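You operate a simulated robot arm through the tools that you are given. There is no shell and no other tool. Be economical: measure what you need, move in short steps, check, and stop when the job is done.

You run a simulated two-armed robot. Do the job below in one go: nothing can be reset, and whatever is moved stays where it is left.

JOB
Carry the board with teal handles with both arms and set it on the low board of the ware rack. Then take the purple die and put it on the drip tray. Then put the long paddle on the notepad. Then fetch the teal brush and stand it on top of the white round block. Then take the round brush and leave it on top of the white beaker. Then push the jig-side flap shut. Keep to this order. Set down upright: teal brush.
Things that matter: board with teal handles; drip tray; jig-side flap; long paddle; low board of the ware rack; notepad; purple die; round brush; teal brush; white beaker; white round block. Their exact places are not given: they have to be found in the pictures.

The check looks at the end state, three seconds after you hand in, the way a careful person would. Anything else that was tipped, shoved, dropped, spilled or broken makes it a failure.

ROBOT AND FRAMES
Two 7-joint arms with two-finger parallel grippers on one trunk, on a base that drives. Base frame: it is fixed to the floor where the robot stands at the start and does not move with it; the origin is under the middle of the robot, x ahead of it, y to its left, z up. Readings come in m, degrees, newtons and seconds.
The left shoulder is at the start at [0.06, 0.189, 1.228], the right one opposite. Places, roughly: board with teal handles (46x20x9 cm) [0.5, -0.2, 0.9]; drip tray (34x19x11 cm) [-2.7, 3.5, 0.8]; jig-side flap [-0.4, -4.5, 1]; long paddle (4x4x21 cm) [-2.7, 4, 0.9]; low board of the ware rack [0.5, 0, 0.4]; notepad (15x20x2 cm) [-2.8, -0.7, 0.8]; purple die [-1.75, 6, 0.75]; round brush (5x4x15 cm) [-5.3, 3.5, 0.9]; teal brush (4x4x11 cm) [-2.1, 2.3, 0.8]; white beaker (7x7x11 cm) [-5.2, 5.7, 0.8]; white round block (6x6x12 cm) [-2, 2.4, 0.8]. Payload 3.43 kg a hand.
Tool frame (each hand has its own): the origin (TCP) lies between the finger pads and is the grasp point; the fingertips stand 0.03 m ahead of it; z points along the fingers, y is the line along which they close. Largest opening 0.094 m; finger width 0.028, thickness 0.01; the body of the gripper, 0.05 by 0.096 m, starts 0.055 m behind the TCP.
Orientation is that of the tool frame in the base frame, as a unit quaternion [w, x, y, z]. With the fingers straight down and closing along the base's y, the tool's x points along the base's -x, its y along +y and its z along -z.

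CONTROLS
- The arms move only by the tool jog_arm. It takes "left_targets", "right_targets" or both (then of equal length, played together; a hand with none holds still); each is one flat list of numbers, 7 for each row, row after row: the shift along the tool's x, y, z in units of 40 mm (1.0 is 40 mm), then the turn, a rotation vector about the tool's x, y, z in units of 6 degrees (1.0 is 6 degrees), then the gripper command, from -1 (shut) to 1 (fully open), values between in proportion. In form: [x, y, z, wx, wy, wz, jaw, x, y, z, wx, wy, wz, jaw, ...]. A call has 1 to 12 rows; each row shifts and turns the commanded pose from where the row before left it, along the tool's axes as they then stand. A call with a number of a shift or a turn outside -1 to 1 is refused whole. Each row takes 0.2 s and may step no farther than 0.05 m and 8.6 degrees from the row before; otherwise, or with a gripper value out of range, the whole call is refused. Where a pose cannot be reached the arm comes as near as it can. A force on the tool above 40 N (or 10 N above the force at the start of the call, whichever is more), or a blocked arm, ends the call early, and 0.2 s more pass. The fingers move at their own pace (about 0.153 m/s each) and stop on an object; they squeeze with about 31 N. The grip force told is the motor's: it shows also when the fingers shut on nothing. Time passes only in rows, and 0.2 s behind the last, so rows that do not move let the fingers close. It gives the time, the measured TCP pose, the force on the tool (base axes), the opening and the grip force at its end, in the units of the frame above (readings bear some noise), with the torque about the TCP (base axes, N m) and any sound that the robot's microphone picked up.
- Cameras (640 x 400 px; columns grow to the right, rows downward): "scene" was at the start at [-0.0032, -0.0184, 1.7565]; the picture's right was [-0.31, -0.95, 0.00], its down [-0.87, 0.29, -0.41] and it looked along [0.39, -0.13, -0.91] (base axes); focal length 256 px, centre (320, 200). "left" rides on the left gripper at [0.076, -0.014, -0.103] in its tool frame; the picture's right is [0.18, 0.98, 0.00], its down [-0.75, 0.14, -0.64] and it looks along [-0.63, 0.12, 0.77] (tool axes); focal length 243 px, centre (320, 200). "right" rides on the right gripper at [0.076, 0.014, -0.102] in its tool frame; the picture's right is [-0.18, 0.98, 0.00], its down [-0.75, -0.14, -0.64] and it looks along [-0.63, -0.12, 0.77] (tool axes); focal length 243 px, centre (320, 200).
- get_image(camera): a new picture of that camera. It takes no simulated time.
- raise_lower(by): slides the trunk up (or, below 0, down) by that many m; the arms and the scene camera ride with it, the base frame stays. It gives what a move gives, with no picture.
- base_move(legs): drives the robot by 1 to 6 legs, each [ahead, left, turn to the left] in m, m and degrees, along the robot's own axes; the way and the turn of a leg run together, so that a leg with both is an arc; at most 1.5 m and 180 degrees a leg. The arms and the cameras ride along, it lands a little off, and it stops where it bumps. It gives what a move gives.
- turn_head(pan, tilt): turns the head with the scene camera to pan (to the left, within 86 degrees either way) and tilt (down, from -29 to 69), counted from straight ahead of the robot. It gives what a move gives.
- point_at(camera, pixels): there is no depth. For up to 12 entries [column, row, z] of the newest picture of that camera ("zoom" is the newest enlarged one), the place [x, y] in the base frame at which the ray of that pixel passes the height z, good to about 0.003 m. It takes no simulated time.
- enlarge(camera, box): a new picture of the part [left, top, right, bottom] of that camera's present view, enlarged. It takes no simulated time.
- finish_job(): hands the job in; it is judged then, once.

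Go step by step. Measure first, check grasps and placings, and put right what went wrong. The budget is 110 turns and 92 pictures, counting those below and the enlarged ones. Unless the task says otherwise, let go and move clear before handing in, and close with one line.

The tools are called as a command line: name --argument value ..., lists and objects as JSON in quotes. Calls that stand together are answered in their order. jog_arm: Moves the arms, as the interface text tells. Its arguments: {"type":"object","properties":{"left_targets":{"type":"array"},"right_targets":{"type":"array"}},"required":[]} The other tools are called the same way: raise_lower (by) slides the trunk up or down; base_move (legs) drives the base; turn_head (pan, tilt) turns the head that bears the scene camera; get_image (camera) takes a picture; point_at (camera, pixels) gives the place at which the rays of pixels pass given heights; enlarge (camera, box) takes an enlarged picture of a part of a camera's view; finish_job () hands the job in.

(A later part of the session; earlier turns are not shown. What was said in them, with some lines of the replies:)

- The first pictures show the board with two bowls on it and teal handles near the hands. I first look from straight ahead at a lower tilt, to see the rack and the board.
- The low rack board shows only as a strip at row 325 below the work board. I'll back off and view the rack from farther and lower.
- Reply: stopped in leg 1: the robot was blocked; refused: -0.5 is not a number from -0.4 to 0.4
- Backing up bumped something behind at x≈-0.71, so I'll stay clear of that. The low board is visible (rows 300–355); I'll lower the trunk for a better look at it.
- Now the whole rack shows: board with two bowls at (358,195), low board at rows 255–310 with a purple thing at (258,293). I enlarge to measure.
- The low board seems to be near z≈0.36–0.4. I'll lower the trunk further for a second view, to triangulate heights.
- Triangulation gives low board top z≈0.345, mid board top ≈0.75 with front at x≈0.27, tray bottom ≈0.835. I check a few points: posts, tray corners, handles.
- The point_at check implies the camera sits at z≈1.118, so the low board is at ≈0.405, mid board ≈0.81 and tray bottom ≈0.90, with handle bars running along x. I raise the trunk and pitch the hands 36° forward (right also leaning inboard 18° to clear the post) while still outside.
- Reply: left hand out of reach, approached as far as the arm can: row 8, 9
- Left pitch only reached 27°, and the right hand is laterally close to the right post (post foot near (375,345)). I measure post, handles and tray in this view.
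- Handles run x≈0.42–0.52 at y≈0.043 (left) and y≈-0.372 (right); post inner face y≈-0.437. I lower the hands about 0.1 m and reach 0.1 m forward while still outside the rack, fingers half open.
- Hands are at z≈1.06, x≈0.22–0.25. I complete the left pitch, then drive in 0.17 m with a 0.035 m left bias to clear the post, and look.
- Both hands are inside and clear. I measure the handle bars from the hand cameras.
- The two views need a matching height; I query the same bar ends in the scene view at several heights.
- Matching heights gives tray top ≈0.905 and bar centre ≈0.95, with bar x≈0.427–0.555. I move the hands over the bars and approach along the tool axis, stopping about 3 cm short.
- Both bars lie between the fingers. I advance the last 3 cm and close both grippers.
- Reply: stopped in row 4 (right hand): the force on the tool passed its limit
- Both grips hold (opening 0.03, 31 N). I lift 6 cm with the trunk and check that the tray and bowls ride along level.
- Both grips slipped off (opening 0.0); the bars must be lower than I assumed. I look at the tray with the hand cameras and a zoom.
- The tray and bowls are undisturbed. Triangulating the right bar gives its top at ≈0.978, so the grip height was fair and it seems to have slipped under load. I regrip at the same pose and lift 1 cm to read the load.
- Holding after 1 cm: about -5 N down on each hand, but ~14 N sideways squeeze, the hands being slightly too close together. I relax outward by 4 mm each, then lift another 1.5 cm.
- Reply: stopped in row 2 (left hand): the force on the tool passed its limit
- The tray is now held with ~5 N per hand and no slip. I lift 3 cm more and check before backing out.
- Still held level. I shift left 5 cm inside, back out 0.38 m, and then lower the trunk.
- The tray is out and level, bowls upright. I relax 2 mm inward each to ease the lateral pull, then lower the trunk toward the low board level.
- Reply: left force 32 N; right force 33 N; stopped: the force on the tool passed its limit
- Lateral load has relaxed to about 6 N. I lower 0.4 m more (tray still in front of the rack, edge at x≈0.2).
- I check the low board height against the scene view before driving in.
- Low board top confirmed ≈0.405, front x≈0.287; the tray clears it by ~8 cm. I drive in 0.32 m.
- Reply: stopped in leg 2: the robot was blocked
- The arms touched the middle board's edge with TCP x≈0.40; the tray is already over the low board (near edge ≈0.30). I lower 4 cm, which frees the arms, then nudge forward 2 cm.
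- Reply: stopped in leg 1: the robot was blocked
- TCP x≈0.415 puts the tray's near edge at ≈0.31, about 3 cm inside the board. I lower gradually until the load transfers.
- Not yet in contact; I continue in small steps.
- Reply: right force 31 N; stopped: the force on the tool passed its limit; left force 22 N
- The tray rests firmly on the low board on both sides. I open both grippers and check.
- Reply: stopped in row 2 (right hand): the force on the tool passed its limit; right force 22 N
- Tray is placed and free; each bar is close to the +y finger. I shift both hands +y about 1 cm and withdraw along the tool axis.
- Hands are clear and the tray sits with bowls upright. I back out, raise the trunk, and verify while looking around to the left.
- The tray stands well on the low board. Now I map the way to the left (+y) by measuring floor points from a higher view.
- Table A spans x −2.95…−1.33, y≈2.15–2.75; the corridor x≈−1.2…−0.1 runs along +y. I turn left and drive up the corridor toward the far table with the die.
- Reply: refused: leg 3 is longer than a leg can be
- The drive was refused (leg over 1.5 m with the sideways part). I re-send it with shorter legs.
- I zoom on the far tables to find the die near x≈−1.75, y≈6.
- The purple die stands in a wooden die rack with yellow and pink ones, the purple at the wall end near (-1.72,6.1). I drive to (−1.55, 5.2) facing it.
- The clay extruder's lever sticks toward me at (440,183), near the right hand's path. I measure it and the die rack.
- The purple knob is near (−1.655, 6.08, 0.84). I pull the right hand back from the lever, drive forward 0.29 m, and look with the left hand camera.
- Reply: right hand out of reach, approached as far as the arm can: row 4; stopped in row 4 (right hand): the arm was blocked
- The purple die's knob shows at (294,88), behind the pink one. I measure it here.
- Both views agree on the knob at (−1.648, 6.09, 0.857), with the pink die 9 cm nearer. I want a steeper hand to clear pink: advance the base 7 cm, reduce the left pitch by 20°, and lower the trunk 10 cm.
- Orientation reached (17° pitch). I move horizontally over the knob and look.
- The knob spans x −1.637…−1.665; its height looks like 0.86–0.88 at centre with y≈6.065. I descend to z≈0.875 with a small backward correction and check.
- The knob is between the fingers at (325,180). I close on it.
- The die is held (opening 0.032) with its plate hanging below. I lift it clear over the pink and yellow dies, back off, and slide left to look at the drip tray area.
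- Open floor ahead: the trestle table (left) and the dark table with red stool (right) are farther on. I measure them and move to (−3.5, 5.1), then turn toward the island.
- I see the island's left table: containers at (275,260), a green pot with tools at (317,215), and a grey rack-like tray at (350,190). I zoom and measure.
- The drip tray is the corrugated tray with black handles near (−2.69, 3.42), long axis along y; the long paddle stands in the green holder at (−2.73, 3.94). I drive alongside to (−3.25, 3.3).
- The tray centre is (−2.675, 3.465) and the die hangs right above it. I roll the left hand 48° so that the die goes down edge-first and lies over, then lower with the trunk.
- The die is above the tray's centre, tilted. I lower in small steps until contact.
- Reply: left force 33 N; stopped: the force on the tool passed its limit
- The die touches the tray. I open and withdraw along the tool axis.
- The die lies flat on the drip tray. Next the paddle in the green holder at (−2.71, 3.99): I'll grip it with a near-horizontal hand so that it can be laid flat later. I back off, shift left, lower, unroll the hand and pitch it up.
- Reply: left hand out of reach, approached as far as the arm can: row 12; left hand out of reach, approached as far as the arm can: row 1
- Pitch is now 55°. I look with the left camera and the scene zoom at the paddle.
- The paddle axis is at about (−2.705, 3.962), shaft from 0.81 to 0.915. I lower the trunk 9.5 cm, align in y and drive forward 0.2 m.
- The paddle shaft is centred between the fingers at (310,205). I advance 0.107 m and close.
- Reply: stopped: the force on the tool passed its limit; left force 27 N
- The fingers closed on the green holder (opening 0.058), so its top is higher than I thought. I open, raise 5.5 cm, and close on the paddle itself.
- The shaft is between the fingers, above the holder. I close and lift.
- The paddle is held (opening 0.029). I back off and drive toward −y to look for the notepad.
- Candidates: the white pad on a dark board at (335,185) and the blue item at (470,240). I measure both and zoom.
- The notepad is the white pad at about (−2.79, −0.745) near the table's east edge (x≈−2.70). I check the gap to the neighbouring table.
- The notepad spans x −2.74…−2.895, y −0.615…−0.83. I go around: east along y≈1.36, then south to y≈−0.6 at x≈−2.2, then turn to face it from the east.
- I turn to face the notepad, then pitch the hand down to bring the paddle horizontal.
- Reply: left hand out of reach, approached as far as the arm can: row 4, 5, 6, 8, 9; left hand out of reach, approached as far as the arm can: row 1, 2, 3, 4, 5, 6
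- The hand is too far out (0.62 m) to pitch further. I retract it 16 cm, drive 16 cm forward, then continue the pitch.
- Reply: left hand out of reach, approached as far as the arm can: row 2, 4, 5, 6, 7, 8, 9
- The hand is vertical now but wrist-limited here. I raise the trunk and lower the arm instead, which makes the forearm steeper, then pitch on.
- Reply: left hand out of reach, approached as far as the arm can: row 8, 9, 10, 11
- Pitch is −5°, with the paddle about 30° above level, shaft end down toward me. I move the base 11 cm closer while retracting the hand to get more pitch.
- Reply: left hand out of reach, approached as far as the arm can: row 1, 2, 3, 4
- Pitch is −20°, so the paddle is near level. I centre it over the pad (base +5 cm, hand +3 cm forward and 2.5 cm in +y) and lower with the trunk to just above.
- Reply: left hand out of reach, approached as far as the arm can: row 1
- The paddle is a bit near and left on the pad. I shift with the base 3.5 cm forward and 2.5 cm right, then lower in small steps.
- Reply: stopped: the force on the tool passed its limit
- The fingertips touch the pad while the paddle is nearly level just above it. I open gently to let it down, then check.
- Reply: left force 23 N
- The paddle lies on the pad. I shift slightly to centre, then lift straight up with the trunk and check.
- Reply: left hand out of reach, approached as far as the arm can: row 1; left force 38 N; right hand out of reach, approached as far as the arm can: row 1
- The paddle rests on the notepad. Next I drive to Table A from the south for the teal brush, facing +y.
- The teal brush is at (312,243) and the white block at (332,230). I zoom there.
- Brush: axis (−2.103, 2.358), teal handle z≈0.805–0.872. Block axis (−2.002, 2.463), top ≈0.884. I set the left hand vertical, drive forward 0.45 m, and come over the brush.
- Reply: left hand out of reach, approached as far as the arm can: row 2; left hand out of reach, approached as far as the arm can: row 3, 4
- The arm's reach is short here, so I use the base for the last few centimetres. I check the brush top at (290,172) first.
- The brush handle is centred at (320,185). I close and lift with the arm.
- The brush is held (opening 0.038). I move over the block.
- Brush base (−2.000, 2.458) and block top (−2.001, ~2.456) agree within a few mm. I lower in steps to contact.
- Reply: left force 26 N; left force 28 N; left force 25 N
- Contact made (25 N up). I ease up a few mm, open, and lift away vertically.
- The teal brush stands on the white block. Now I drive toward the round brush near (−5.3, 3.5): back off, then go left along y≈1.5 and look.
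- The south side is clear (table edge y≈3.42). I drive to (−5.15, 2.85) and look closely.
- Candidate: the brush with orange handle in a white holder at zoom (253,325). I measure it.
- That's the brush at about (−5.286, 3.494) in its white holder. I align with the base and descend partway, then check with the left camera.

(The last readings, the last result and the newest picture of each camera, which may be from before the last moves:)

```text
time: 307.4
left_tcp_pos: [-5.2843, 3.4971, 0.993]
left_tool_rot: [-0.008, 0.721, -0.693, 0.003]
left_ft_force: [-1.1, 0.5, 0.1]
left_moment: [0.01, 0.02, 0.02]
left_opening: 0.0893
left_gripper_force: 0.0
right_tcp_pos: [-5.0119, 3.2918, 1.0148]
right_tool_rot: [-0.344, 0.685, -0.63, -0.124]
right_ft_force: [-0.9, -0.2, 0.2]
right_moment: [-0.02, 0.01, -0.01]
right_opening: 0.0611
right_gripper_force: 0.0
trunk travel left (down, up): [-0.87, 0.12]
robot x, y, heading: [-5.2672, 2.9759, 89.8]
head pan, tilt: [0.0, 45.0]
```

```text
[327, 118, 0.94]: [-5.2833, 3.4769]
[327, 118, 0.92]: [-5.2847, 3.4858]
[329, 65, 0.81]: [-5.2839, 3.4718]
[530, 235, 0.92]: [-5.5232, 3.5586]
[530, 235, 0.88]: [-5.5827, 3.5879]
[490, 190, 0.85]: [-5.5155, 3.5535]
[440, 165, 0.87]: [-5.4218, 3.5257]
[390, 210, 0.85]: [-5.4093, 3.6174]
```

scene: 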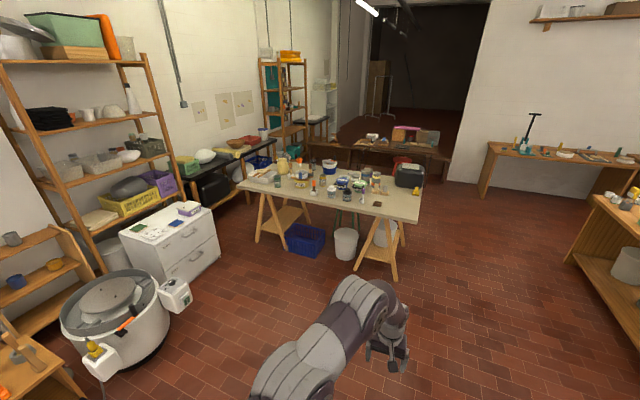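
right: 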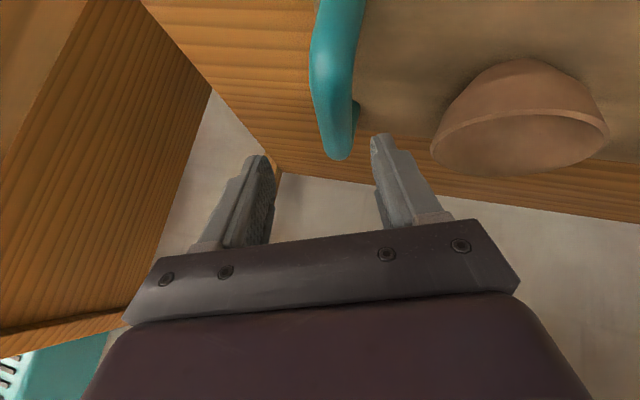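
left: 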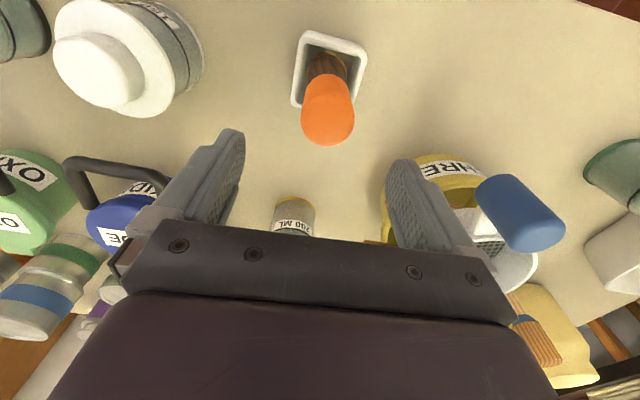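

The brush top is near y≈3.483. I shift back 1.3 cm, descend 8 cm, and close.

jog_arm --left_targets '[0.33, 0, 0, 0, 0, 0, 0.9, 0, 0, 0.95, 0, 0, 0, 0.9, 0, 0, 1.0, 0, 0, 0, 0.9, 0, 0, 0, 0, 0, 0, -1, 0, 0, 0, 0, 0, 0, -1, 0, 0, 0, 0, 0, 0, -1]'

raise_lower --by 0.12

```text
time: 308.8
left_tcp_pos: [-5.2826, 3.4836, 0.9184]
left_tool_rot: [-0.008, 0.721, -0.693, 0.003]
left_ft_force: [-1.3, 0.4, -0.2]
left_moment: [0.01, 0.11, 0.01]
left_opening: 0.0352
left_gripper_force: 30.9
right_tcp_pos: [-5.012, 3.2932, 1.0148]
right_tool_rot: [-0.344, 0.685, -0.63, -0.125]
right_ft_force: [0.2, -0.3, 0.6]
right_moment: [0.01, -0.03, 0.01]
right_opening: 0.0614
right_gripper_force: 0.0
trunk travel left (down, up): [-0.87, 0.12]
robot x, y, heading: [-5.2652, 2.9683, 89.9]
head pan, tilt: [0.0, 45.0]
```

```text
time: 310.3
left_tcp_pos: [-5.2813, 3.4856, 1.037]
left_tool_rot: [-0.008, 0.721, -0.692, 0.003]
left_ft_force: [-0.1, 0.2, -0.9]
left_moment: [0.02, 0.02, -0.06]
left_opening: 0.0354
left_gripper_force: 30.5
right_tcp_pos: [-5.011, 3.2925, 1.1339]
right_tool_rot: [-0.344, 0.685, -0.63, -0.125]
right_ft_force: [-0.6, 0.3, 0.0]
right_moment: [-0.03, 0.0, 0.01]
right_opening: 0.0611
right_gripper_force: 0.1
trunk travel left (down, up): [-0.99, 0.0]
robot x, y, heading: [-5.2667, 2.9714, 89.9]
head pan, tilt: [0.0, 45.0]
```

The round brush is held (opening 0.035). I drive around the trestle table to the dark table with the beaker.

base_move --legs '[[-0.4, 0, 0], [0, -1.4, 0], [0, -0.13, 0], [1.3, 0, 0], [0.92, 0, 0]]'

base_move --legs '[[0, 1.2, 0]]'

turn_head --pan 5 --tilt 42

get_image --camera "scene"

```text
time: 331.1
left_tcp_pos: [-3.6471, 5.3056, 1.0374]
left_tool_rot: [-0.007, 0.71, -0.704, 0.003]
left_ft_force: [0.4, 0.1, -1.0]
left_moment: [0.01, -0.04, -0.03]
left_opening: 0.0352
left_gripper_force: 30.8
right_tcp_pos: [-3.3818, 5.1042, 1.1352]
right_tool_rot: [-0.346, 0.674, -0.641, -0.119]
right_ft_force: [-0.5, 0.3, 0.4]
right_moment: [0.02, 0.01, 0.05]
right_opening: 0.0612
right_gripper_force: 0.1
trunk travel left (down, up): [-0.99, 0.0]
robot x, y, heading: [-3.6491, 4.7945, 87.5]
head pan, tilt: [0.0, 45.0]
```

```text
time: 337.3
left_tcp_pos: [-4.8701, 5.358, 1.0383]
left_tool_rot: [-0.008, 0.707, -0.707, 0.003]
left_ft_force: [0.5, 0.0, -0.2]
left_moment: [-0.03, -0.01, 0.03]
left_opening: 0.0351
left_gripper_force: 31.2
right_tcp_pos: [-4.6077, 5.1534, 1.1352]
right_tool_rot: [-0.347, 0.672, -0.644, -0.118]
right_ft_force: [-0.2, 0.9, 0.1]
right_moment: [0.01, 0.0, -0.03]
right_opening: 0.061
right_gripper_force: 0.2
trunk travel left (down, up): [-0.99, 0.0]
robot x, y, heading: [-4.8742, 4.846, 87.6]
head pan, tilt: [0.0, 45.0]
```

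```text
time: 338.0
left_tcp_pos: [-4.8714, 5.3565, 1.038]
left_tool_rot: [-0.008, 0.707, -0.707, 0.004]
left_ft_force: [-0.4, 0.5, -0.4]
left_moment: [0.04, 0.04, -0.01]
left_opening: 0.035
left_gripper_force: 30.9
right_tcp_pos: [-4.6085, 5.1541, 1.1349]
right_tool_rot: [-0.347, 0.672, -0.644, -0.119]
right_ft_force: [0.1, -0.5, -0.3]
right_moment: [0.01, -0.01, 0.0]
right_opening: 0.0612
right_gripper_force: 0.1
trunk travel left (down, up): [-0.99, 0.0]
robot x, y, heading: [-4.8759, 4.843, 87.6]
head pan, tilt: [5.0, 42.0]
```

```text
5 pictures are left
```

scene: 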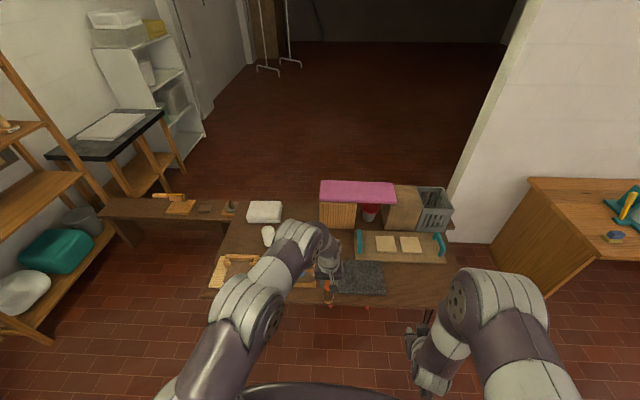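

The white beaker appears at (268,236). I measure it.

point_at --camera "scene" --pixels '[[269, 246, 0.76], [267, 229, 0.87], [267, 229, 0.85], [261, 230, 0.86], [274, 230, 0.86], [208, 296, 0.76], [320, 308, 0.76], [458, 262, 0.76]]'

enlarge --camera "scene" --box '[230, 190, 350, 300]'

```text
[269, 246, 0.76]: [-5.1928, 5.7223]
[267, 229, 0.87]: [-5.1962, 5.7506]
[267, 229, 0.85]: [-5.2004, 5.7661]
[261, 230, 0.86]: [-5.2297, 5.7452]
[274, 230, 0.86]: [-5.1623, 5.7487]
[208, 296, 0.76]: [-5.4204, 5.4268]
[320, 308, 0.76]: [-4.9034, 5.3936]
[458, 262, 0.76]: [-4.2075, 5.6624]
```

```text
3.64 times, centred on (290, 245) of scene
```

zoom: 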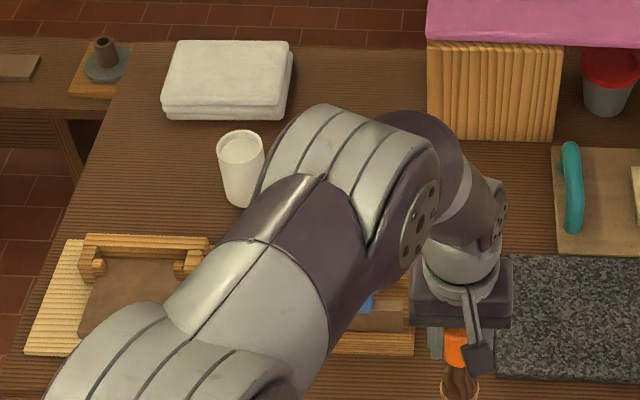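

Beaker axis ≈(−5.196, 5.75), top ≈0.865. I turn straight, move the base to bring the hand near, then lift with the arm and lower the trunk to gain forward reach.

base_move --legs '[[0, 0, 2.4], [0.3, 0.304, 0]]'

jog_arm --left_targets '[0, 0, -1, 0, 0, 0, -1, 0, 0, -1, 0, 0, 0, -1, 0, 0, -1, 0, 0, 0, -1]'

raise_lower --by -0.11

```text
time: 341.0
left_tcp_pos: [-5.1954, 5.6622, 1.0379]
left_tool_rot: [-0.009, 0.725, -0.689, 0.002]
left_ft_force: [0.0, -0.2, 0.1]
left_moment: [-0.02, -0.03, 0.02]
left_opening: 0.0352
left_gripper_force: 31.5
right_tcp_pos: [-4.922, 5.4737, 1.1343]
right_tool_rot: [-0.343, 0.689, -0.626, -0.127]
right_ft_force: [-0.2, -1.1, -0.1]
right_moment: [0.0, 0.02, -0.01]
right_opening: 0.0611
right_gripper_force: 0.2
trunk travel left (down, up): [-0.99, 0.0]
robot x, y, heading: [-5.1747, 5.1492, 90.4]
head pan, tilt: [5.0, 42.0]
```

```text
time: 341.8
left_tcp_pos: [-5.2003, 5.6585, 1.1544]
left_tool_rot: [-0.008, 0.725, -0.689, 0.004]
left_ft_force: [1.1, 1.0, -1.1]
left_moment: [0.03, -0.01, 0.0]
left_opening: 0.0351
left_gripper_force: 31.3
right_tcp_pos: [-4.9222, 5.4727, 1.134]
right_tool_rot: [-0.343, 0.689, -0.625, -0.127]
right_ft_force: [-0.1, 0.3, 0.1]
right_moment: [0.02, 0.0, 0.01]
right_opening: 0.0612
right_gripper_force: 0.0
trunk travel left (down, up): [-0.99, 0.0]
robot x, y, heading: [-5.172, 5.15, 90.2]
head pan, tilt: [5.0, 42.0]
```

```text
time: 343.2
left_tcp_pos: [-5.1991, 5.6602, 1.0449]
left_tool_rot: [-0.008, 0.725, -0.689, 0.003]
left_ft_force: [0.3, -0.3, -0.9]
left_moment: [0.0, -0.01, 0.0]
left_opening: 0.0347
left_gripper_force: 31.0
right_tcp_pos: [-4.9227, 5.4743, 1.0246]
right_tool_rot: [-0.343, 0.689, -0.626, -0.127]
right_ft_force: [0.5, -0.2, 0.3]
right_moment: [0.0, 0.0, 0.01]
right_opening: 0.061
right_gripper_force: 0.1
trunk travel left (down, up): [-0.88, 0.11]
robot x, y, heading: [-5.1728, 5.1503, 90.6]
head pan, tilt: [5.0, 42.0]
```

jog_arm --left_targets '[-0.75, -0.06, 0, 0, 0, 0, -1, -0.75, -0.06, 0, 0, 0, 0, -1, -0.75, -0.06, 0, 0, 0, 0, -1]'

get_image --camera "left"

```text
time: 344.0
left_tcp_pos: [-5.1989, 5.7446, 1.0411]
left_tool_rot: [-0.008, 0.726, -0.688, 0.003]
left_ft_force: [-0.1, 1.1, -0.3]
left_moment: [0.01, -0.03, -0.01]
left_opening: 0.0349
left_gripper_force: 31.2
left hand out of reach, approached as far as the arm can: row 3
right_tcp_pos: [-4.9212, 5.4749, 1.0244]
right_tool_rot: [-0.343, 0.689, -0.626, -0.127]
right_ft_force: [0.4, 0.1, -0.2]
right_moment: [0.01, -0.01, -0.01]
right_opening: 0.061
right_gripper_force: 0.2
trunk travel left (down, up): [-0.88, 0.11]
robot x, y, heading: [-5.1699, 5.1506, 90.6]
head pan, tilt: [5.0, 42.0]
```

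```text
3 pictures are left
```

left: 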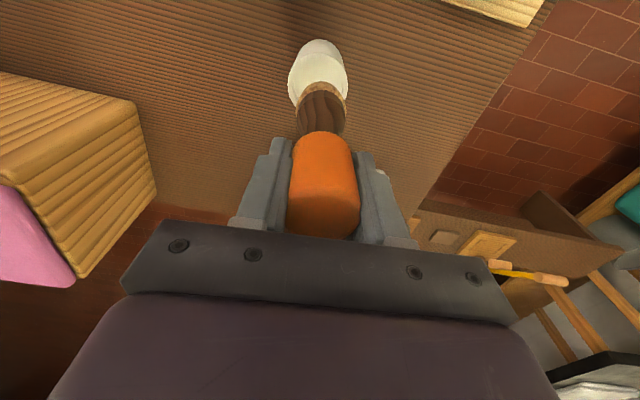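

point_at --camera "left" --pixels '[[317, 42, 0.762], [289, 82, 0.865], [348, 78, 0.865], [322, 88, 0.908], [322, 110, 0.908], [318, 75, 0.865]]'

```text
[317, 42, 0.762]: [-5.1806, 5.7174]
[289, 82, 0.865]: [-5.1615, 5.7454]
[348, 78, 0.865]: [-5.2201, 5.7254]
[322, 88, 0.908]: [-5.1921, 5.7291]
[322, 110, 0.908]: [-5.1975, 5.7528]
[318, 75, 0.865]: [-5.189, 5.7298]
```

Brush base ≈(−5.195, 5.749) over the beaker axis ≈(−5.191, 5.75): aligned. I lower in steps, watching for contact.

raise_lower --by -0.03

raise_lower --by -0.008

raise_lower --by -0.006

```text
time: 344.8
left_tcp_pos: [-5.1979, 5.7434, 1.0115]
left_tool_rot: [-0.008, 0.726, -0.688, 0.002]
left_ft_force: [-0.2, 0.2, -0.4]
left_moment: [-0.01, -0.01, 0.03]
left_opening: 0.0349
left_gripper_force: 30.6
right_tcp_pos: [-4.9228, 5.4742, 0.9937]
right_tool_rot: [-0.343, 0.689, -0.626, -0.127]
right_ft_force: [-0.6, 0.6, -0.2]
right_moment: [0.0, 0.0, 0.03]
right_opening: 0.0612
right_gripper_force: 0.0
trunk travel left (down, up): [-0.85, 0.14]
robot x, y, heading: [-5.1674, 5.1506, 90.4]
head pan, tilt: [5.0, 42.0]
```

```text
time: 345.3
left_tcp_pos: [-5.197, 5.7447, 1.0043]
left_tool_rot: [-0.008, 0.725, -0.688, 0.003]
left_ft_force: [-0.1, -0.5, 0.0]
left_moment: [0.02, 0.0, 0.02]
left_opening: 0.0351
left_gripper_force: 30.9
right_tcp_pos: [-4.9223, 5.4737, 0.9874]
right_tool_rot: [-0.344, 0.688, -0.626, -0.127]
right_ft_force: [0.3, -0.2, 0.0]
right_moment: [0.0, -0.01, 0.01]
right_opening: 0.0609
right_gripper_force: 0.0
trunk travel left (down, up): [-0.842, 0.148]
robot x, y, heading: [-5.1743, 5.1471, 90.3]
head pan, tilt: [5.0, 42.0]
```

```text
time: 345.9
left_tcp_pos: [-5.1979, 5.7454, 0.9976]
left_tool_rot: [-0.009, 0.725, -0.689, 0.002]
left_ft_force: [-0.1, 0.3, -1.0]
left_moment: [-0.01, -0.02, -0.03]
left_opening: 0.0346
left_gripper_force: 30.9
right_tcp_pos: [-4.9221, 5.4743, 0.9802]
right_tool_rot: [-0.343, 0.689, -0.626, -0.127]
right_ft_force: [-0.2, -0.8, 0.5]
right_moment: [-0.03, 0.02, -0.02]
right_opening: 0.0613
right_gripper_force: 0.1
trunk travel left (down, up): [-0.836, 0.154]
robot x, y, heading: [-5.1707, 5.1466, 90.2]
head pan, tilt: [5.0, 42.0]
```

raise_lower --by -0.006

raise_lower --by -0.006

raise_lower --by -0.006

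```text
time: 346.4
left_tcp_pos: [-5.1969, 5.7442, 0.9917]
left_tool_rot: [-0.008, 0.726, -0.688, 0.002]
left_ft_force: [-0.7, 0.1, -1.4]
left_moment: [-0.02, 0.0, 0.02]
left_opening: 0.0351
left_gripper_force: 31.4
right_tcp_pos: [-4.9229, 5.4736, 0.9738]
right_tool_rot: [-0.343, 0.689, -0.626, -0.127]
right_ft_force: [0.0, 0.0, 1.0]
right_moment: [0.0, 0.0, 0.04]
right_opening: 0.0613
right_gripper_force: 0.0
trunk travel left (down, up): [-0.83, 0.16]
robot x, y, heading: [-5.1718, 5.1467, 90.2]
head pan, tilt: [5.0, 42.0]
```

```text
time: 347.0
left_tcp_pos: [-5.1974, 5.7448, 0.9854]
left_tool_rot: [-0.008, 0.726, -0.688, 0.002]
left_ft_force: [0.4, -0.4, -1.5]
left_moment: [0.06, -0.03, -0.01]
left_opening: 0.0352
left_gripper_force: 30.7
right_tcp_pos: [-4.9227, 5.4731, 0.9691]
right_tool_rot: [-0.343, 0.689, -0.626, -0.127]
right_ft_force: [-0.2, 0.4, -1.1]
right_moment: [0.01, -0.02, 0.03]
right_opening: 0.0609
right_gripper_force: 0.1
trunk travel left (down, up): [-0.824, 0.166]
robot x, y, heading: [-5.1704, 5.1481, 90.6]
head pan, tilt: [5.0, 42.0]
```

```text
time: 347.5
left_tcp_pos: [-5.1973, 5.7444, 0.9801]
left_tool_rot: [-0.008, 0.725, -0.688, 0.003]
left_ft_force: [-0.4, -0.2, -0.5]
left_moment: [0.01, 0.01, 0.03]
left_opening: 0.0352
left_gripper_force: 31.1
right_tcp_pos: [-4.9222, 5.4743, 0.9619]
right_tool_rot: [-0.344, 0.689, -0.626, -0.127]
right_ft_force: [0.7, 0.1, 0.6]
right_moment: [-0.02, -0.04, 0.0]
right_opening: 0.061
right_gripper_force: 0.1
trunk travel left (down, up): [-0.818, 0.172]
robot x, y, heading: [-5.172, 5.1558, 90.5]
head pan, tilt: [5.0, 42.0]
```

raise_lower --by -0.006

raise_lower --by -0.006

raise_lower --by -0.006

raise_lower --by -0.006

```text
time: 348.1
left_tcp_pos: [-5.1976, 5.7431, 0.9791]
left_tool_rot: [-0.012, 0.725, -0.688, 0.001]
left_ft_force: [-3.1, -1.3, 30.4]
left_moment: [-0.33, 0.72, 0.09]
left_opening: 0.0354
left_gripper_force: 31.0
right_tcp_pos: [-4.9232, 5.4715, 0.9586]
right_tool_rot: [-0.345, 0.689, -0.625, -0.128]
right_ft_force: [-0.3, 0.3, -0.6]
right_moment: [-0.01, 0.02, 0.02]
right_opening: 0.0611
right_gripper_force: 0.0
trunk travel left (down, up): [-0.812, 0.178]
robot x, y, heading: [-5.1714, 5.1487, 90.7]
head pan, tilt: [5.0, 42.0]
```

```text
time: 348.6
left_tcp_pos: [-5.197, 5.7433, 0.9696]
left_tool_rot: [-0.01, 0.725, -0.688, 0.001]
left_ft_force: [-1.1, 2.1, 29.6]
left_moment: [-0.02, 0.63, -0.03]
left_opening: 0.035
left_gripper_force: 30.7
right_tcp_pos: [-4.9228, 5.4711, 0.9523]
right_tool_rot: [-0.344, 0.688, -0.626, -0.128]
right_ft_force: [-0.4, 0.3, 0.1]
right_moment: [0.02, -0.03, 0.01]
right_opening: 0.0612
right_gripper_force: 0.0
trunk travel left (down, up): [-0.806, 0.184]
robot x, y, heading: [-5.1727, 5.1505, 90.3]
head pan, tilt: [5.0, 42.0]
```

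```text
time: 349.2
left_tcp_pos: [-5.1965, 5.7419, 0.9638]
left_tool_rot: [-0.01, 0.725, -0.689, 0.002]
left_ft_force: [0.5, 0.6, 28.7]
left_moment: [-0.03, 0.48, 0.02]
left_opening: 0.0351
left_gripper_force: 30.8
right_tcp_pos: [-4.9223, 5.4714, 0.9447]
right_tool_rot: [-0.344, 0.688, -0.625, -0.129]
right_ft_force: [0.1, 0.8, -0.2]
right_moment: [0.03, 0.0, 0.0]
right_opening: 0.0611
right_gripper_force: 0.0
trunk travel left (down, up): [-0.8, 0.19]
robot x, y, heading: [-5.1737, 5.1467, 90.6]
head pan, tilt: [5.0, 42.0]
```

```text
time: 349.7
left_tcp_pos: [-5.1976, 5.7429, 0.9563]
left_tool_rot: [-0.008, 0.725, -0.688, 0.003]
left_ft_force: [1.8, -1.3, 25.8]
left_moment: [-0.21, 0.05, 0.03]
left_opening: 0.0347
left_gripper_force: 31.4
right_tcp_pos: [-4.9228, 5.4709, 0.9397]
right_tool_rot: [-0.344, 0.689, -0.626, -0.128]
right_ft_force: [-0.2, 0.3, 0.0]
right_moment: [0.01, 0.01, -0.02]
right_opening: 0.0609
right_gripper_force: 0.1
trunk travel left (down, up): [-0.794, 0.196]
robot x, y, heading: [-5.1729, 5.1485, 90.6]
head pan, tilt: [5.0, 42.0]
```

Firm contact since z≈0.979 (the brush slid up in the grip). I relieve the pressure, open gently and lift away.

raise_lower --by 0.005

jog_arm --left_targets '[0, 0, 0, 0, 0, 0, -0.1, 0, 0, 0, 0, 0, 0, 0.1, 0, 0, 0, 0, 0, 0, 0.5, 0, 0, 0, 0, 0, 0, 0.9]'

raise_lower --by 0.18

get_image --camera "left"

```text
time: 350.3
left_tcp_pos: [-5.1983, 5.7433, 0.9579]
left_tool_rot: [-0.006, 0.726, -0.688, 0.004]
left_ft_force: [-0.1, 0.5, -0.7]
left_moment: [-0.02, -0.05, -0.03]
left_opening: 0.0345
left_gripper_force: 30.6
right_tcp_pos: [-4.9227, 5.4748, 0.944]
right_tool_rot: [-0.344, 0.689, -0.626, -0.126]
right_ft_force: [-0.4, -0.9, -0.5]
right_moment: [-0.02, 0.03, 0.0]
right_opening: 0.0612
right_gripper_force: 0.1
trunk travel left (down, up): [-0.799, 0.191]
robot x, y, heading: [-5.17, 5.1503, 90.4]
head pan, tilt: [5.0, 42.0]
```

```text
time: 351.3
left_tcp_pos: [-5.1975, 5.7446, 0.9604]
left_tool_rot: [-0.008, 0.725, -0.688, 0.003]
left_ft_force: [-0.2, 0.4, 0.8]
left_moment: [-0.01, 0.01, -0.04]
left_opening: 0.0891
left_gripper_force: 0.1
right_tcp_pos: [-4.9211, 5.474, 0.9437]
right_tool_rot: [-0.343, 0.689, -0.626, -0.127]
right_ft_force: [0.3, 0.3, -0.3]
right_moment: [-0.01, 0.0, 0.0]
right_opening: 0.0611
right_gripper_force: 0.2
trunk travel left (down, up): [-0.799, 0.191]
robot x, y, heading: [-5.1673, 5.1486, 90.3]
head pan, tilt: [5.0, 42.0]
```

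```text
time: 353.3
left_tcp_pos: [-5.1979, 5.7454, 1.1404]
left_tool_rot: [-0.008, 0.725, -0.688, 0.004]
left_ft_force: [0.2, 1.0, -0.6]
left_moment: [0.0, -0.01, 0.01]
left_opening: 0.0893
left_gripper_force: 0.2
right_tcp_pos: [-4.9223, 5.4737, 1.1226]
right_tool_rot: [-0.343, 0.689, -0.626, -0.127]
right_ft_force: [0.1, 0.2, 0.5]
right_moment: [-0.02, -0.02, 0.01]
right_opening: 0.0611
right_gripper_force: 0.0
trunk travel left (down, up): [-0.979, 0.011]
robot x, y, heading: [-5.1767, 5.1471, 90.3]
head pan, tilt: [5.0, 42.0]
```

```text
2 pictures are left
```

left: 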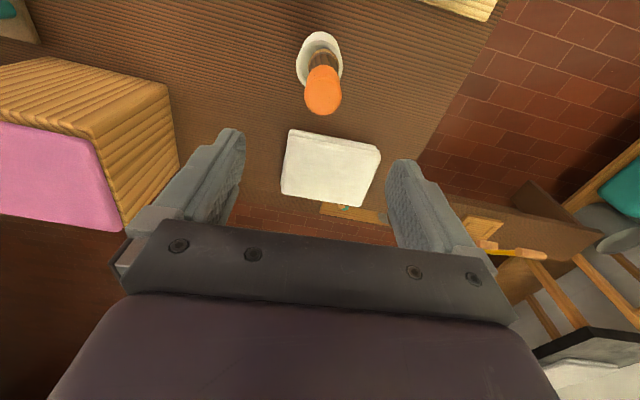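

The round brush stands on the beaker. Two pictures remain, so I drive carefully along known free lanes toward the flap at (−0.4, −4.5), closing the left gripper for pushing.

base_move --legs '[[-0.36, 0, -0.4], [0, -1.4, 0], [0, -0.1, 0], [0, 0, -90], [0, 0, -90]]'

jog_arm --left_targets '[0.9, 0, 0, 0, 0, 0, -1, 0.9, 0, 0, 0, 0, 0, -1, 0.9, 0, 0, 0, 0, 0, -1]'

```text
time: 370.5
left_tcp_pos: [-3.6495, 4.215, 1.14]
left_tool_rot: [-0.003, 0.685, 0.728, -0.008]
left_ft_force: [0.9, 1.4, 0.1]
left_moment: [-0.01, -0.01, -0.03]
left_opening: 0.0891
left_gripper_force: 0.1
right_tcp_pos: [-3.9261, 4.4828, 1.123]
right_tool_rot: [0.128, 0.623, 0.691, -0.343]
right_ft_force: [0.7, 0.3, -0.1]
right_moment: [0.0, -0.01, 0.0]
right_opening: 0.0609
right_gripper_force: 0.1
trunk travel left (down, up): [-0.979, 0.011]
robot x, y, heading: [-3.681, 4.8087, -89.0]
head pan, tilt: [5.0, 42.0]
```

```text
time: 371.3
left_tcp_pos: [-3.656, 4.3226, 1.1381]
left_tool_rot: [-0.002, 0.686, 0.728, -0.008]
left_ft_force: [0.6, 0.2, -0.7]
left_moment: [0.0, 0.0, 0.0]
left_opening: 0.0
left_gripper_force: 31.0
right_tcp_pos: [-3.9263, 4.483, 1.1236]
right_tool_rot: [0.128, 0.623, 0.691, -0.343]
right_ft_force: [0.4, -0.2, 0.2]
right_moment: [0.0, -0.01, 0.0]
right_opening: 0.0609
right_gripper_force: 0.0
trunk travel left (down, up): [-0.979, 0.011]
robot x, y, heading: [-3.6813, 4.8098, -89.3]
head pan, tilt: [5.0, 42.0]
```

base_move --legs '[[1.4, 0, -0.7], [1.4, 0, 0], [0.55, 0, 0], [0, 0, 90]]'

```text
time: 391.6
left_tcp_pos: [-3.1375, 1.4072, 1.1399]
left_tool_rot: [0.004, 0.001, 1.0, -0.008]
left_ft_force: [0.3, -0.6, -0.2]
left_moment: [0.0, 0.02, 0.01]
left_opening: 0.0002
left_gripper_force: 30.9
right_tcp_pos: [-3.3153, 1.1456, 1.1237]
right_tool_rot: [0.329, -0.02, 0.93, -0.161]
right_ft_force: [0.2, 0.8, 0.2]
right_moment: [-0.01, 0.01, -0.05]
right_opening: 0.0612
right_gripper_force: 0.0
trunk travel left (down, up): [-0.979, 0.011]
robot x, y, heading: [-3.6255, 1.4151, -2.8]
head pan, tilt: [5.0, 42.0]
5 turns are left
```

Only 5 turns remain, so I drive the whole way to about (−0.5, −3.0) facing −y and take a picture there.

base_move --legs '[[1.35, 0.04, 2.8], [1.35, 0, 0], [0, 0, -90], [0.6, 0.38, 0], [1.3, 0, 0]]'

base_move --legs '[[1.3, 0, 0], [1.2, 0, 0]]'

turn_head --pan 0 --tilt 28

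get_image --camera "scene"

point_at --camera "scene" --pixels '[[320, 200, 1.0], [320, 200, 0.9], [320, 240, 0.9], [320, 240, 0.76], [280, 200, 1.0], [360, 200, 1.0], [240, 200, 1.0], [400, 200, 1.0], [320, 160, 1.0], [280, 240, 0.76], [360, 240, 0.76], [320, 280, 0.76]]'

```text
time: 418.4
left_tcp_pos: [-0.4735, -0.9584, 1.1399]
left_tool_rot: [-0.003, 0.697, 0.717, -0.009]
left_ft_force: [0.4, -0.6, -0.1]
left_moment: [0.01, 0.04, -0.01]
left_opening: 0.0
left_gripper_force: 31.2
right_tcp_pos: [-0.7369, -0.7884, 1.1224]
right_tool_rot: [0.122, 0.635, 0.68, -0.345]
right_ft_force: [-0.6, 0.4, -0.1]
right_moment: [0.03, 0.02, 0.0]
right_opening: 0.0611
right_gripper_force: 0.0
trunk travel left (down, up): [-0.979, 0.011]
robot x, y, heading: [-0.4752, -0.4726, -91.0]
head pan, tilt: [5.0, 42.0]
```

```text
time: 430.5
left_tcp_pos: [-0.48, -3.4263, 1.1406]
left_tool_rot: [-0.003, 0.688, 0.725, -0.008]
left_ft_force: [1.2, -0.6, 0.5]
left_moment: [-0.03, 0.01, -0.01]
left_opening: 0.0
left_gripper_force: 31.3
right_tcp_pos: [-0.7482, -3.2627, 1.1232]
right_tool_rot: [0.127, 0.626, 0.689, -0.344]
right_ft_force: [0.0, -0.1, 0.5]
right_moment: [-0.02, -0.01, 0.0]
right_opening: 0.0612
right_gripper_force: 0.1
trunk travel left (down, up): [-0.979, 0.011]
robot x, y, heading: [-0.4988, -2.9424, -89.6]
head pan, tilt: [5.0, 42.0]
```

```text
time: 431.3
left_tcp_pos: [-0.4793, -3.4259, 1.1388]
left_tool_rot: [-0.003, 0.688, 0.726, -0.008]
left_ft_force: [0.6, 0.5, 0.7]
left_moment: [-0.04, 0.0, 0.05]
left_opening: 0.0
left_gripper_force: 31.2
right_tcp_pos: [-0.7483, -3.2636, 1.1232]
right_tool_rot: [0.126, 0.626, 0.688, -0.344]
right_ft_force: [0.2, -0.5, -0.4]
right_moment: [-0.01, -0.04, -0.02]
right_opening: 0.0611
right_gripper_force: 0.1
trunk travel left (down, up): [-0.979, 0.011]
robot x, y, heading: [-0.4976, -2.9416, -89.4]
head pan, tilt: [0.0, 28.0]
```

```text
1 pictures are left
```

scene: 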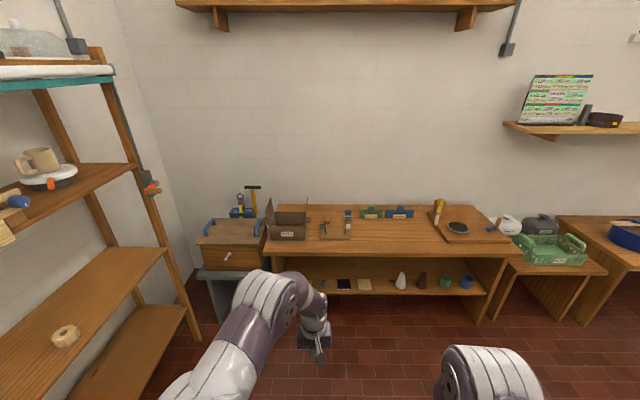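

```text
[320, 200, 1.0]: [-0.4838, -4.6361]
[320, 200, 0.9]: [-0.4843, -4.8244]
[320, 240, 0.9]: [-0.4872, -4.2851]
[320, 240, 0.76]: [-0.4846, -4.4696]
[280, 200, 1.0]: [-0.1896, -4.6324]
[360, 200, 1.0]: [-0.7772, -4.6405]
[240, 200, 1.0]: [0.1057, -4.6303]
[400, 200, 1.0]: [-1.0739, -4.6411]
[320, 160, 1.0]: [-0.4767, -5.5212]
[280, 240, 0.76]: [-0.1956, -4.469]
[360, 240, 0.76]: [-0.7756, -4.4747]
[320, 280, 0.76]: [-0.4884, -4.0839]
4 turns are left
```

The open box at (287,222) with upright flaps stands next to the jig at (335,228); the jig-side flap should be its right one. I use the last picture as a zoom of it, measure, and move closer.

enlarge --camera "scene" --box '[250, 185, 362, 255]'

point_at --camera "scene" --pixels '[[268, 240, 0.77], [305, 241, 0.77], [306, 207, 0.9], [306, 207, 1.0], [306, 227, 0.86], [268, 226, 0.86], [268, 199, 1.0], [276, 211, 0.86], [308, 211, 0.86], [335, 235, 0.77], [350, 210, 0.9], [320, 253, 0.76]]'

base_move --legs '[[0.45, 0, -0.4]]'

```text
5.71 times, centred on (306, 220) of scene
```

zoom: 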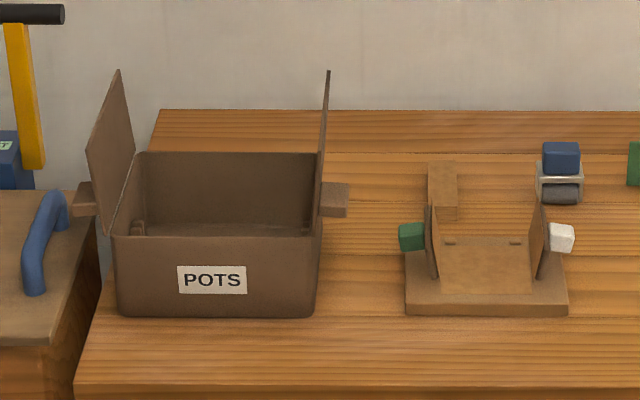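

```text
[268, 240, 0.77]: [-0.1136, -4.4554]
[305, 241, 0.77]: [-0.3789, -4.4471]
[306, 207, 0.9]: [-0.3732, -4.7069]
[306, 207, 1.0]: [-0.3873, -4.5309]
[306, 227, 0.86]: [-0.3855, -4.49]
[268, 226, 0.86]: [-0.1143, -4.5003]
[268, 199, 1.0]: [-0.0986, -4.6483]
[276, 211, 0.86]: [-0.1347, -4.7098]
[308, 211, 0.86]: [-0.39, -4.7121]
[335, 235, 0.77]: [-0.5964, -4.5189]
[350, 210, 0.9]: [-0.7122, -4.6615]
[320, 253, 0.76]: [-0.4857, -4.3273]
```

```text
time: 434.0
left_tcp_pos: [-0.4759, -3.8663, 1.1401]
left_tool_rot: [-0.002, 0.689, 0.725, -0.008]
left_ft_force: [0.2, 0.4, -0.3]
left_moment: [0.0, -0.01, 0.02]
left_opening: 0.0
left_gripper_force: 31.4
right_tcp_pos: [-0.7454, -3.7042, 1.1225]
right_tool_rot: [0.128, 0.626, 0.688, -0.344]
right_ft_force: [-0.1, 0.2, -0.8]
right_moment: [0.0, 0.02, 0.02]
right_opening: 0.0612
right_gripper_force: 0.0
trunk travel left (down, up): [-0.979, 0.011]
robot x, y, heading: [-0.4931, -3.3805, -89.6]
head pan, tilt: [0.0, 28.0]
3 turns are left
```

The box "POTS" has its right (jig-side) flap standing at x≈−0.39, y −4.46…−4.68, z≈0.9–1.0, hinged on the rim at z≈0.895. I position the closed left fingers just outside it, at x≈−0.50, y≈−4.57, TCP z≈1.0.

base_move --legs '[[0.6, 0, -0.4]]'

jog_arm --left_targets '[0, -0.8, 0, 0, 0, 0, -1, -0.85, 0, 0, 0, 0, 0, -1, -0.85, 0, 0, 0, 0, 0, -1, -0.85, 0, 0, 0, 0, 0, -1]'

raise_lower --by -0.14

```text
time: 437.4
left_tcp_pos: [-0.4836, -4.4675, 1.1403]
left_tool_rot: [-0.002, 0.694, 0.72, -0.009]
left_ft_force: [0.2, -0.2, -0.5]
left_moment: [0.01, 0.0, -0.01]
left_opening: 0.0
left_gripper_force: 31.4
right_tcp_pos: [-0.7497, -4.3002, 1.1239]
right_tool_rot: [0.125, 0.631, 0.684, -0.344]
right_ft_force: [0.3, -0.7, 0.1]
right_moment: [-0.03, -0.03, 0.0]
right_opening: 0.0612
right_gripper_force: 0.1
trunk travel left (down, up): [-0.979, 0.011]
robot x, y, heading: [-0.4963, -3.9818, -90.4]
head pan, tilt: [0.0, 28.0]
```

```text
time: 438.4
left_tcp_pos: [-0.5114, -4.5634, 1.1391]
left_tool_rot: [-0.003, 0.694, 0.72, -0.008]
left_ft_force: [0.3, 0.6, 0.2]
left_moment: [0.02, 0.04, 0.01]
left_opening: 0.0002
left_gripper_force: 30.9
left hand out of reach, approached as far as the arm can: row 4
right_tcp_pos: [-0.7509, -4.3029, 1.1235]
right_tool_rot: [0.124, 0.632, 0.683, -0.345]
right_ft_force: [-0.5, 0.2, -0.8]
right_moment: [-0.01, 0.01, -0.02]
right_opening: 0.0611
right_gripper_force: 0.1
trunk travel left (down, up): [-0.979, 0.011]
robot x, y, heading: [-0.4948, -3.9836, -90.4]
head pan, tilt: [0.0, 28.0]
```

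```text
time: 440.0
left_tcp_pos: [-0.5137, -4.5619, 1.002]
left_tool_rot: [-0.003, 0.694, 0.72, -0.008]
left_ft_force: [0.5, 0.3, -0.1]
left_moment: [-0.04, -0.02, -0.01]
left_opening: 0.0
left_gripper_force: 31.2
right_tcp_pos: [-0.7498, -4.302, 0.9823]
right_tool_rot: [0.125, 0.631, 0.684, -0.344]
right_ft_force: [0.0, 0.0, 0.3]
right_moment: [0.01, -0.01, -0.01]
right_opening: 0.0612
right_gripper_force: 0.0
trunk travel left (down, up): [-0.839, 0.151]
robot x, y, heading: [-0.4929, -3.981, -90.2]
head pan, tilt: [0.0, 28.0]
2 turns are left
```

The hand is in place at (−0.514, −4.562, 1.002). I push toward +x to fold the flap over, then press it down in small steps.

jog_arm --left_targets '[0, 0.9, 0, 0, 0, 0, -1, 0, 0.9, 0, 0, 0, 0, -1, 0, 0.9, 0, 0, 0, 0, -1, 0, 0.9, 0, 0, 0, 0, -1, 0, 0.9, 0, 0, 0, 0, -1, 0, 0.9, 0, 0, 0, 0, -1, 0, 0, 0.5, 0, 0, 0, -1, 0, 0, 0.4, 0, 0, 0, -1, 0, 0, 0.3, 0, 0, 0, -1, 0, 0, 0.25, 0, 0, 0, -1, 0, 0, 0, 0, 0, 0, -1]'

jog_arm --left_targets '[0, 0, 0.15, 0, 0, 0, -1, 0, 0, 0.15, 0, 0, 0, -1, 0, 0, 0.1, 0, 0, 0, -1, 0, 0, 0.1, 0, 0, 0, -1, 0, 0, 0, 0, 0, 0, -1]'

```text
time: 442.2
left_tcp_pos: [-0.2961, -4.5583, 0.9569]
left_tool_rot: [0.008, 0.694, 0.72, -0.018]
left_ft_force: [-0.2, 17.6, 26.0]
left_moment: [0.5, -0.12, 0.06]
left_opening: 0.0001
left_gripper_force: 31.1
right_tcp_pos: [-0.7516, -4.2955, 0.9854]
right_tool_rot: [0.127, 0.63, 0.683, -0.346]
right_ft_force: [-0.9, 0.6, 1.6]
right_moment: [-0.01, -0.02, -0.02]
right_opening: 0.061
right_gripper_force: 0.0
trunk travel left (down, up): [-0.839, 0.151]
robot x, y, heading: [-0.493, -3.9802, -90.2]
head pan, tilt: [0.0, 28.0]
stopped in row 11 (left hand): the force on the tool passed its limit (the readings are from after the stop); the commanded pose is now the measured one
```

```text
time: 442.5
left_tcp_pos: [-0.2957, -4.5619, 0.9563]
left_tool_rot: [0.009, 0.694, 0.72, -0.021]
left_ft_force: [-1.7, 8.2, 19.0]
left_moment: [0.5, 0.05, 0.03]
left_opening: 0.0001
left_gripper_force: 31.3
right_tcp_pos: [-0.7495, -4.299, 0.9833]
right_tool_rot: [0.126, 0.631, 0.684, -0.345]
right_ft_force: [0.7, 0.2, 0.3]
right_moment: [0.01, -0.01, 0.02]
right_opening: 0.0612
right_gripper_force: 0.0
trunk travel left (down, up): [-0.839, 0.151]
robot x, y, heading: [-0.4957, -3.9806, -90.3]
head pan, tilt: [0.0, 28.0]
stopped in row 1 (left hand): the force on the tool passed its limit (the readings are from after the stop); the commanded pose is now the measured one
1 turns are left
```

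The fingers met firm resistance at tip z≈0.926, so the flap seems folded down flat on the box. I lift clear, back away and hand the job in.

raise_lower --by 0.14

base_move --legs '[[-0.4, 0, 0]]'

finish_job

```text
time: 444.2
left_tcp_pos: [-0.2943, -4.5642, 1.0926]
left_tool_rot: [0.007, 0.694, 0.72, -0.018]
left_ft_force: [0.9, 0.3, -0.3]
left_moment: [-0.01, -0.01, 0.01]
left_opening: 0.0
left_gripper_force: 31.1
right_tcp_pos: [-0.7482, -4.3021, 1.1238]
right_tool_rot: [0.125, 0.631, 0.684, -0.344]
right_ft_force: [0.1, -0.5, 0.0]
right_moment: [0.01, 0.01, 0.02]
right_opening: 0.0614
right_gripper_force: 0.1
trunk travel left (down, up): [-0.979, 0.011]
robot x, y, heading: [-0.4951, -3.9817, -90.5]
head pan, tilt: [0.0, 28.0]
```

```text
time: 446.7
left_tcp_pos: [-0.2923, -4.1632, 1.0903]
left_tool_rot: [0.007, 0.693, 0.72, -0.017]
left_ft_force: [0.7, 1.1, 0.0]
left_moment: [0.04, 0.03, 0.01]
left_opening: 0.0
left_gripper_force: 31.6
right_tcp_pos: [-0.746, -3.9008, 1.1229]
right_tool_rot: [0.124, 0.63, 0.685, -0.344]
right_ft_force: [0.3, 0.2, -1.1]
right_moment: [0.02, -0.01, -0.01]
right_opening: 0.0611
right_gripper_force: 0.0
trunk travel left (down, up): [-0.979, 0.011]
robot x, y, heading: [-0.4959, -3.5805, -90.3]
head pan, tilt: [0.0, 28.0]
```

```text
The job is handed in.
```

I did all six steps in order and handed the job in. Pictures after each of the five placings showed the item in place, but I had none left to check that the flap is shut; I judge it shut only from the firm resistance when I pressed it down. The robot also bumped something behind it when it first backed up, and I never checked what.
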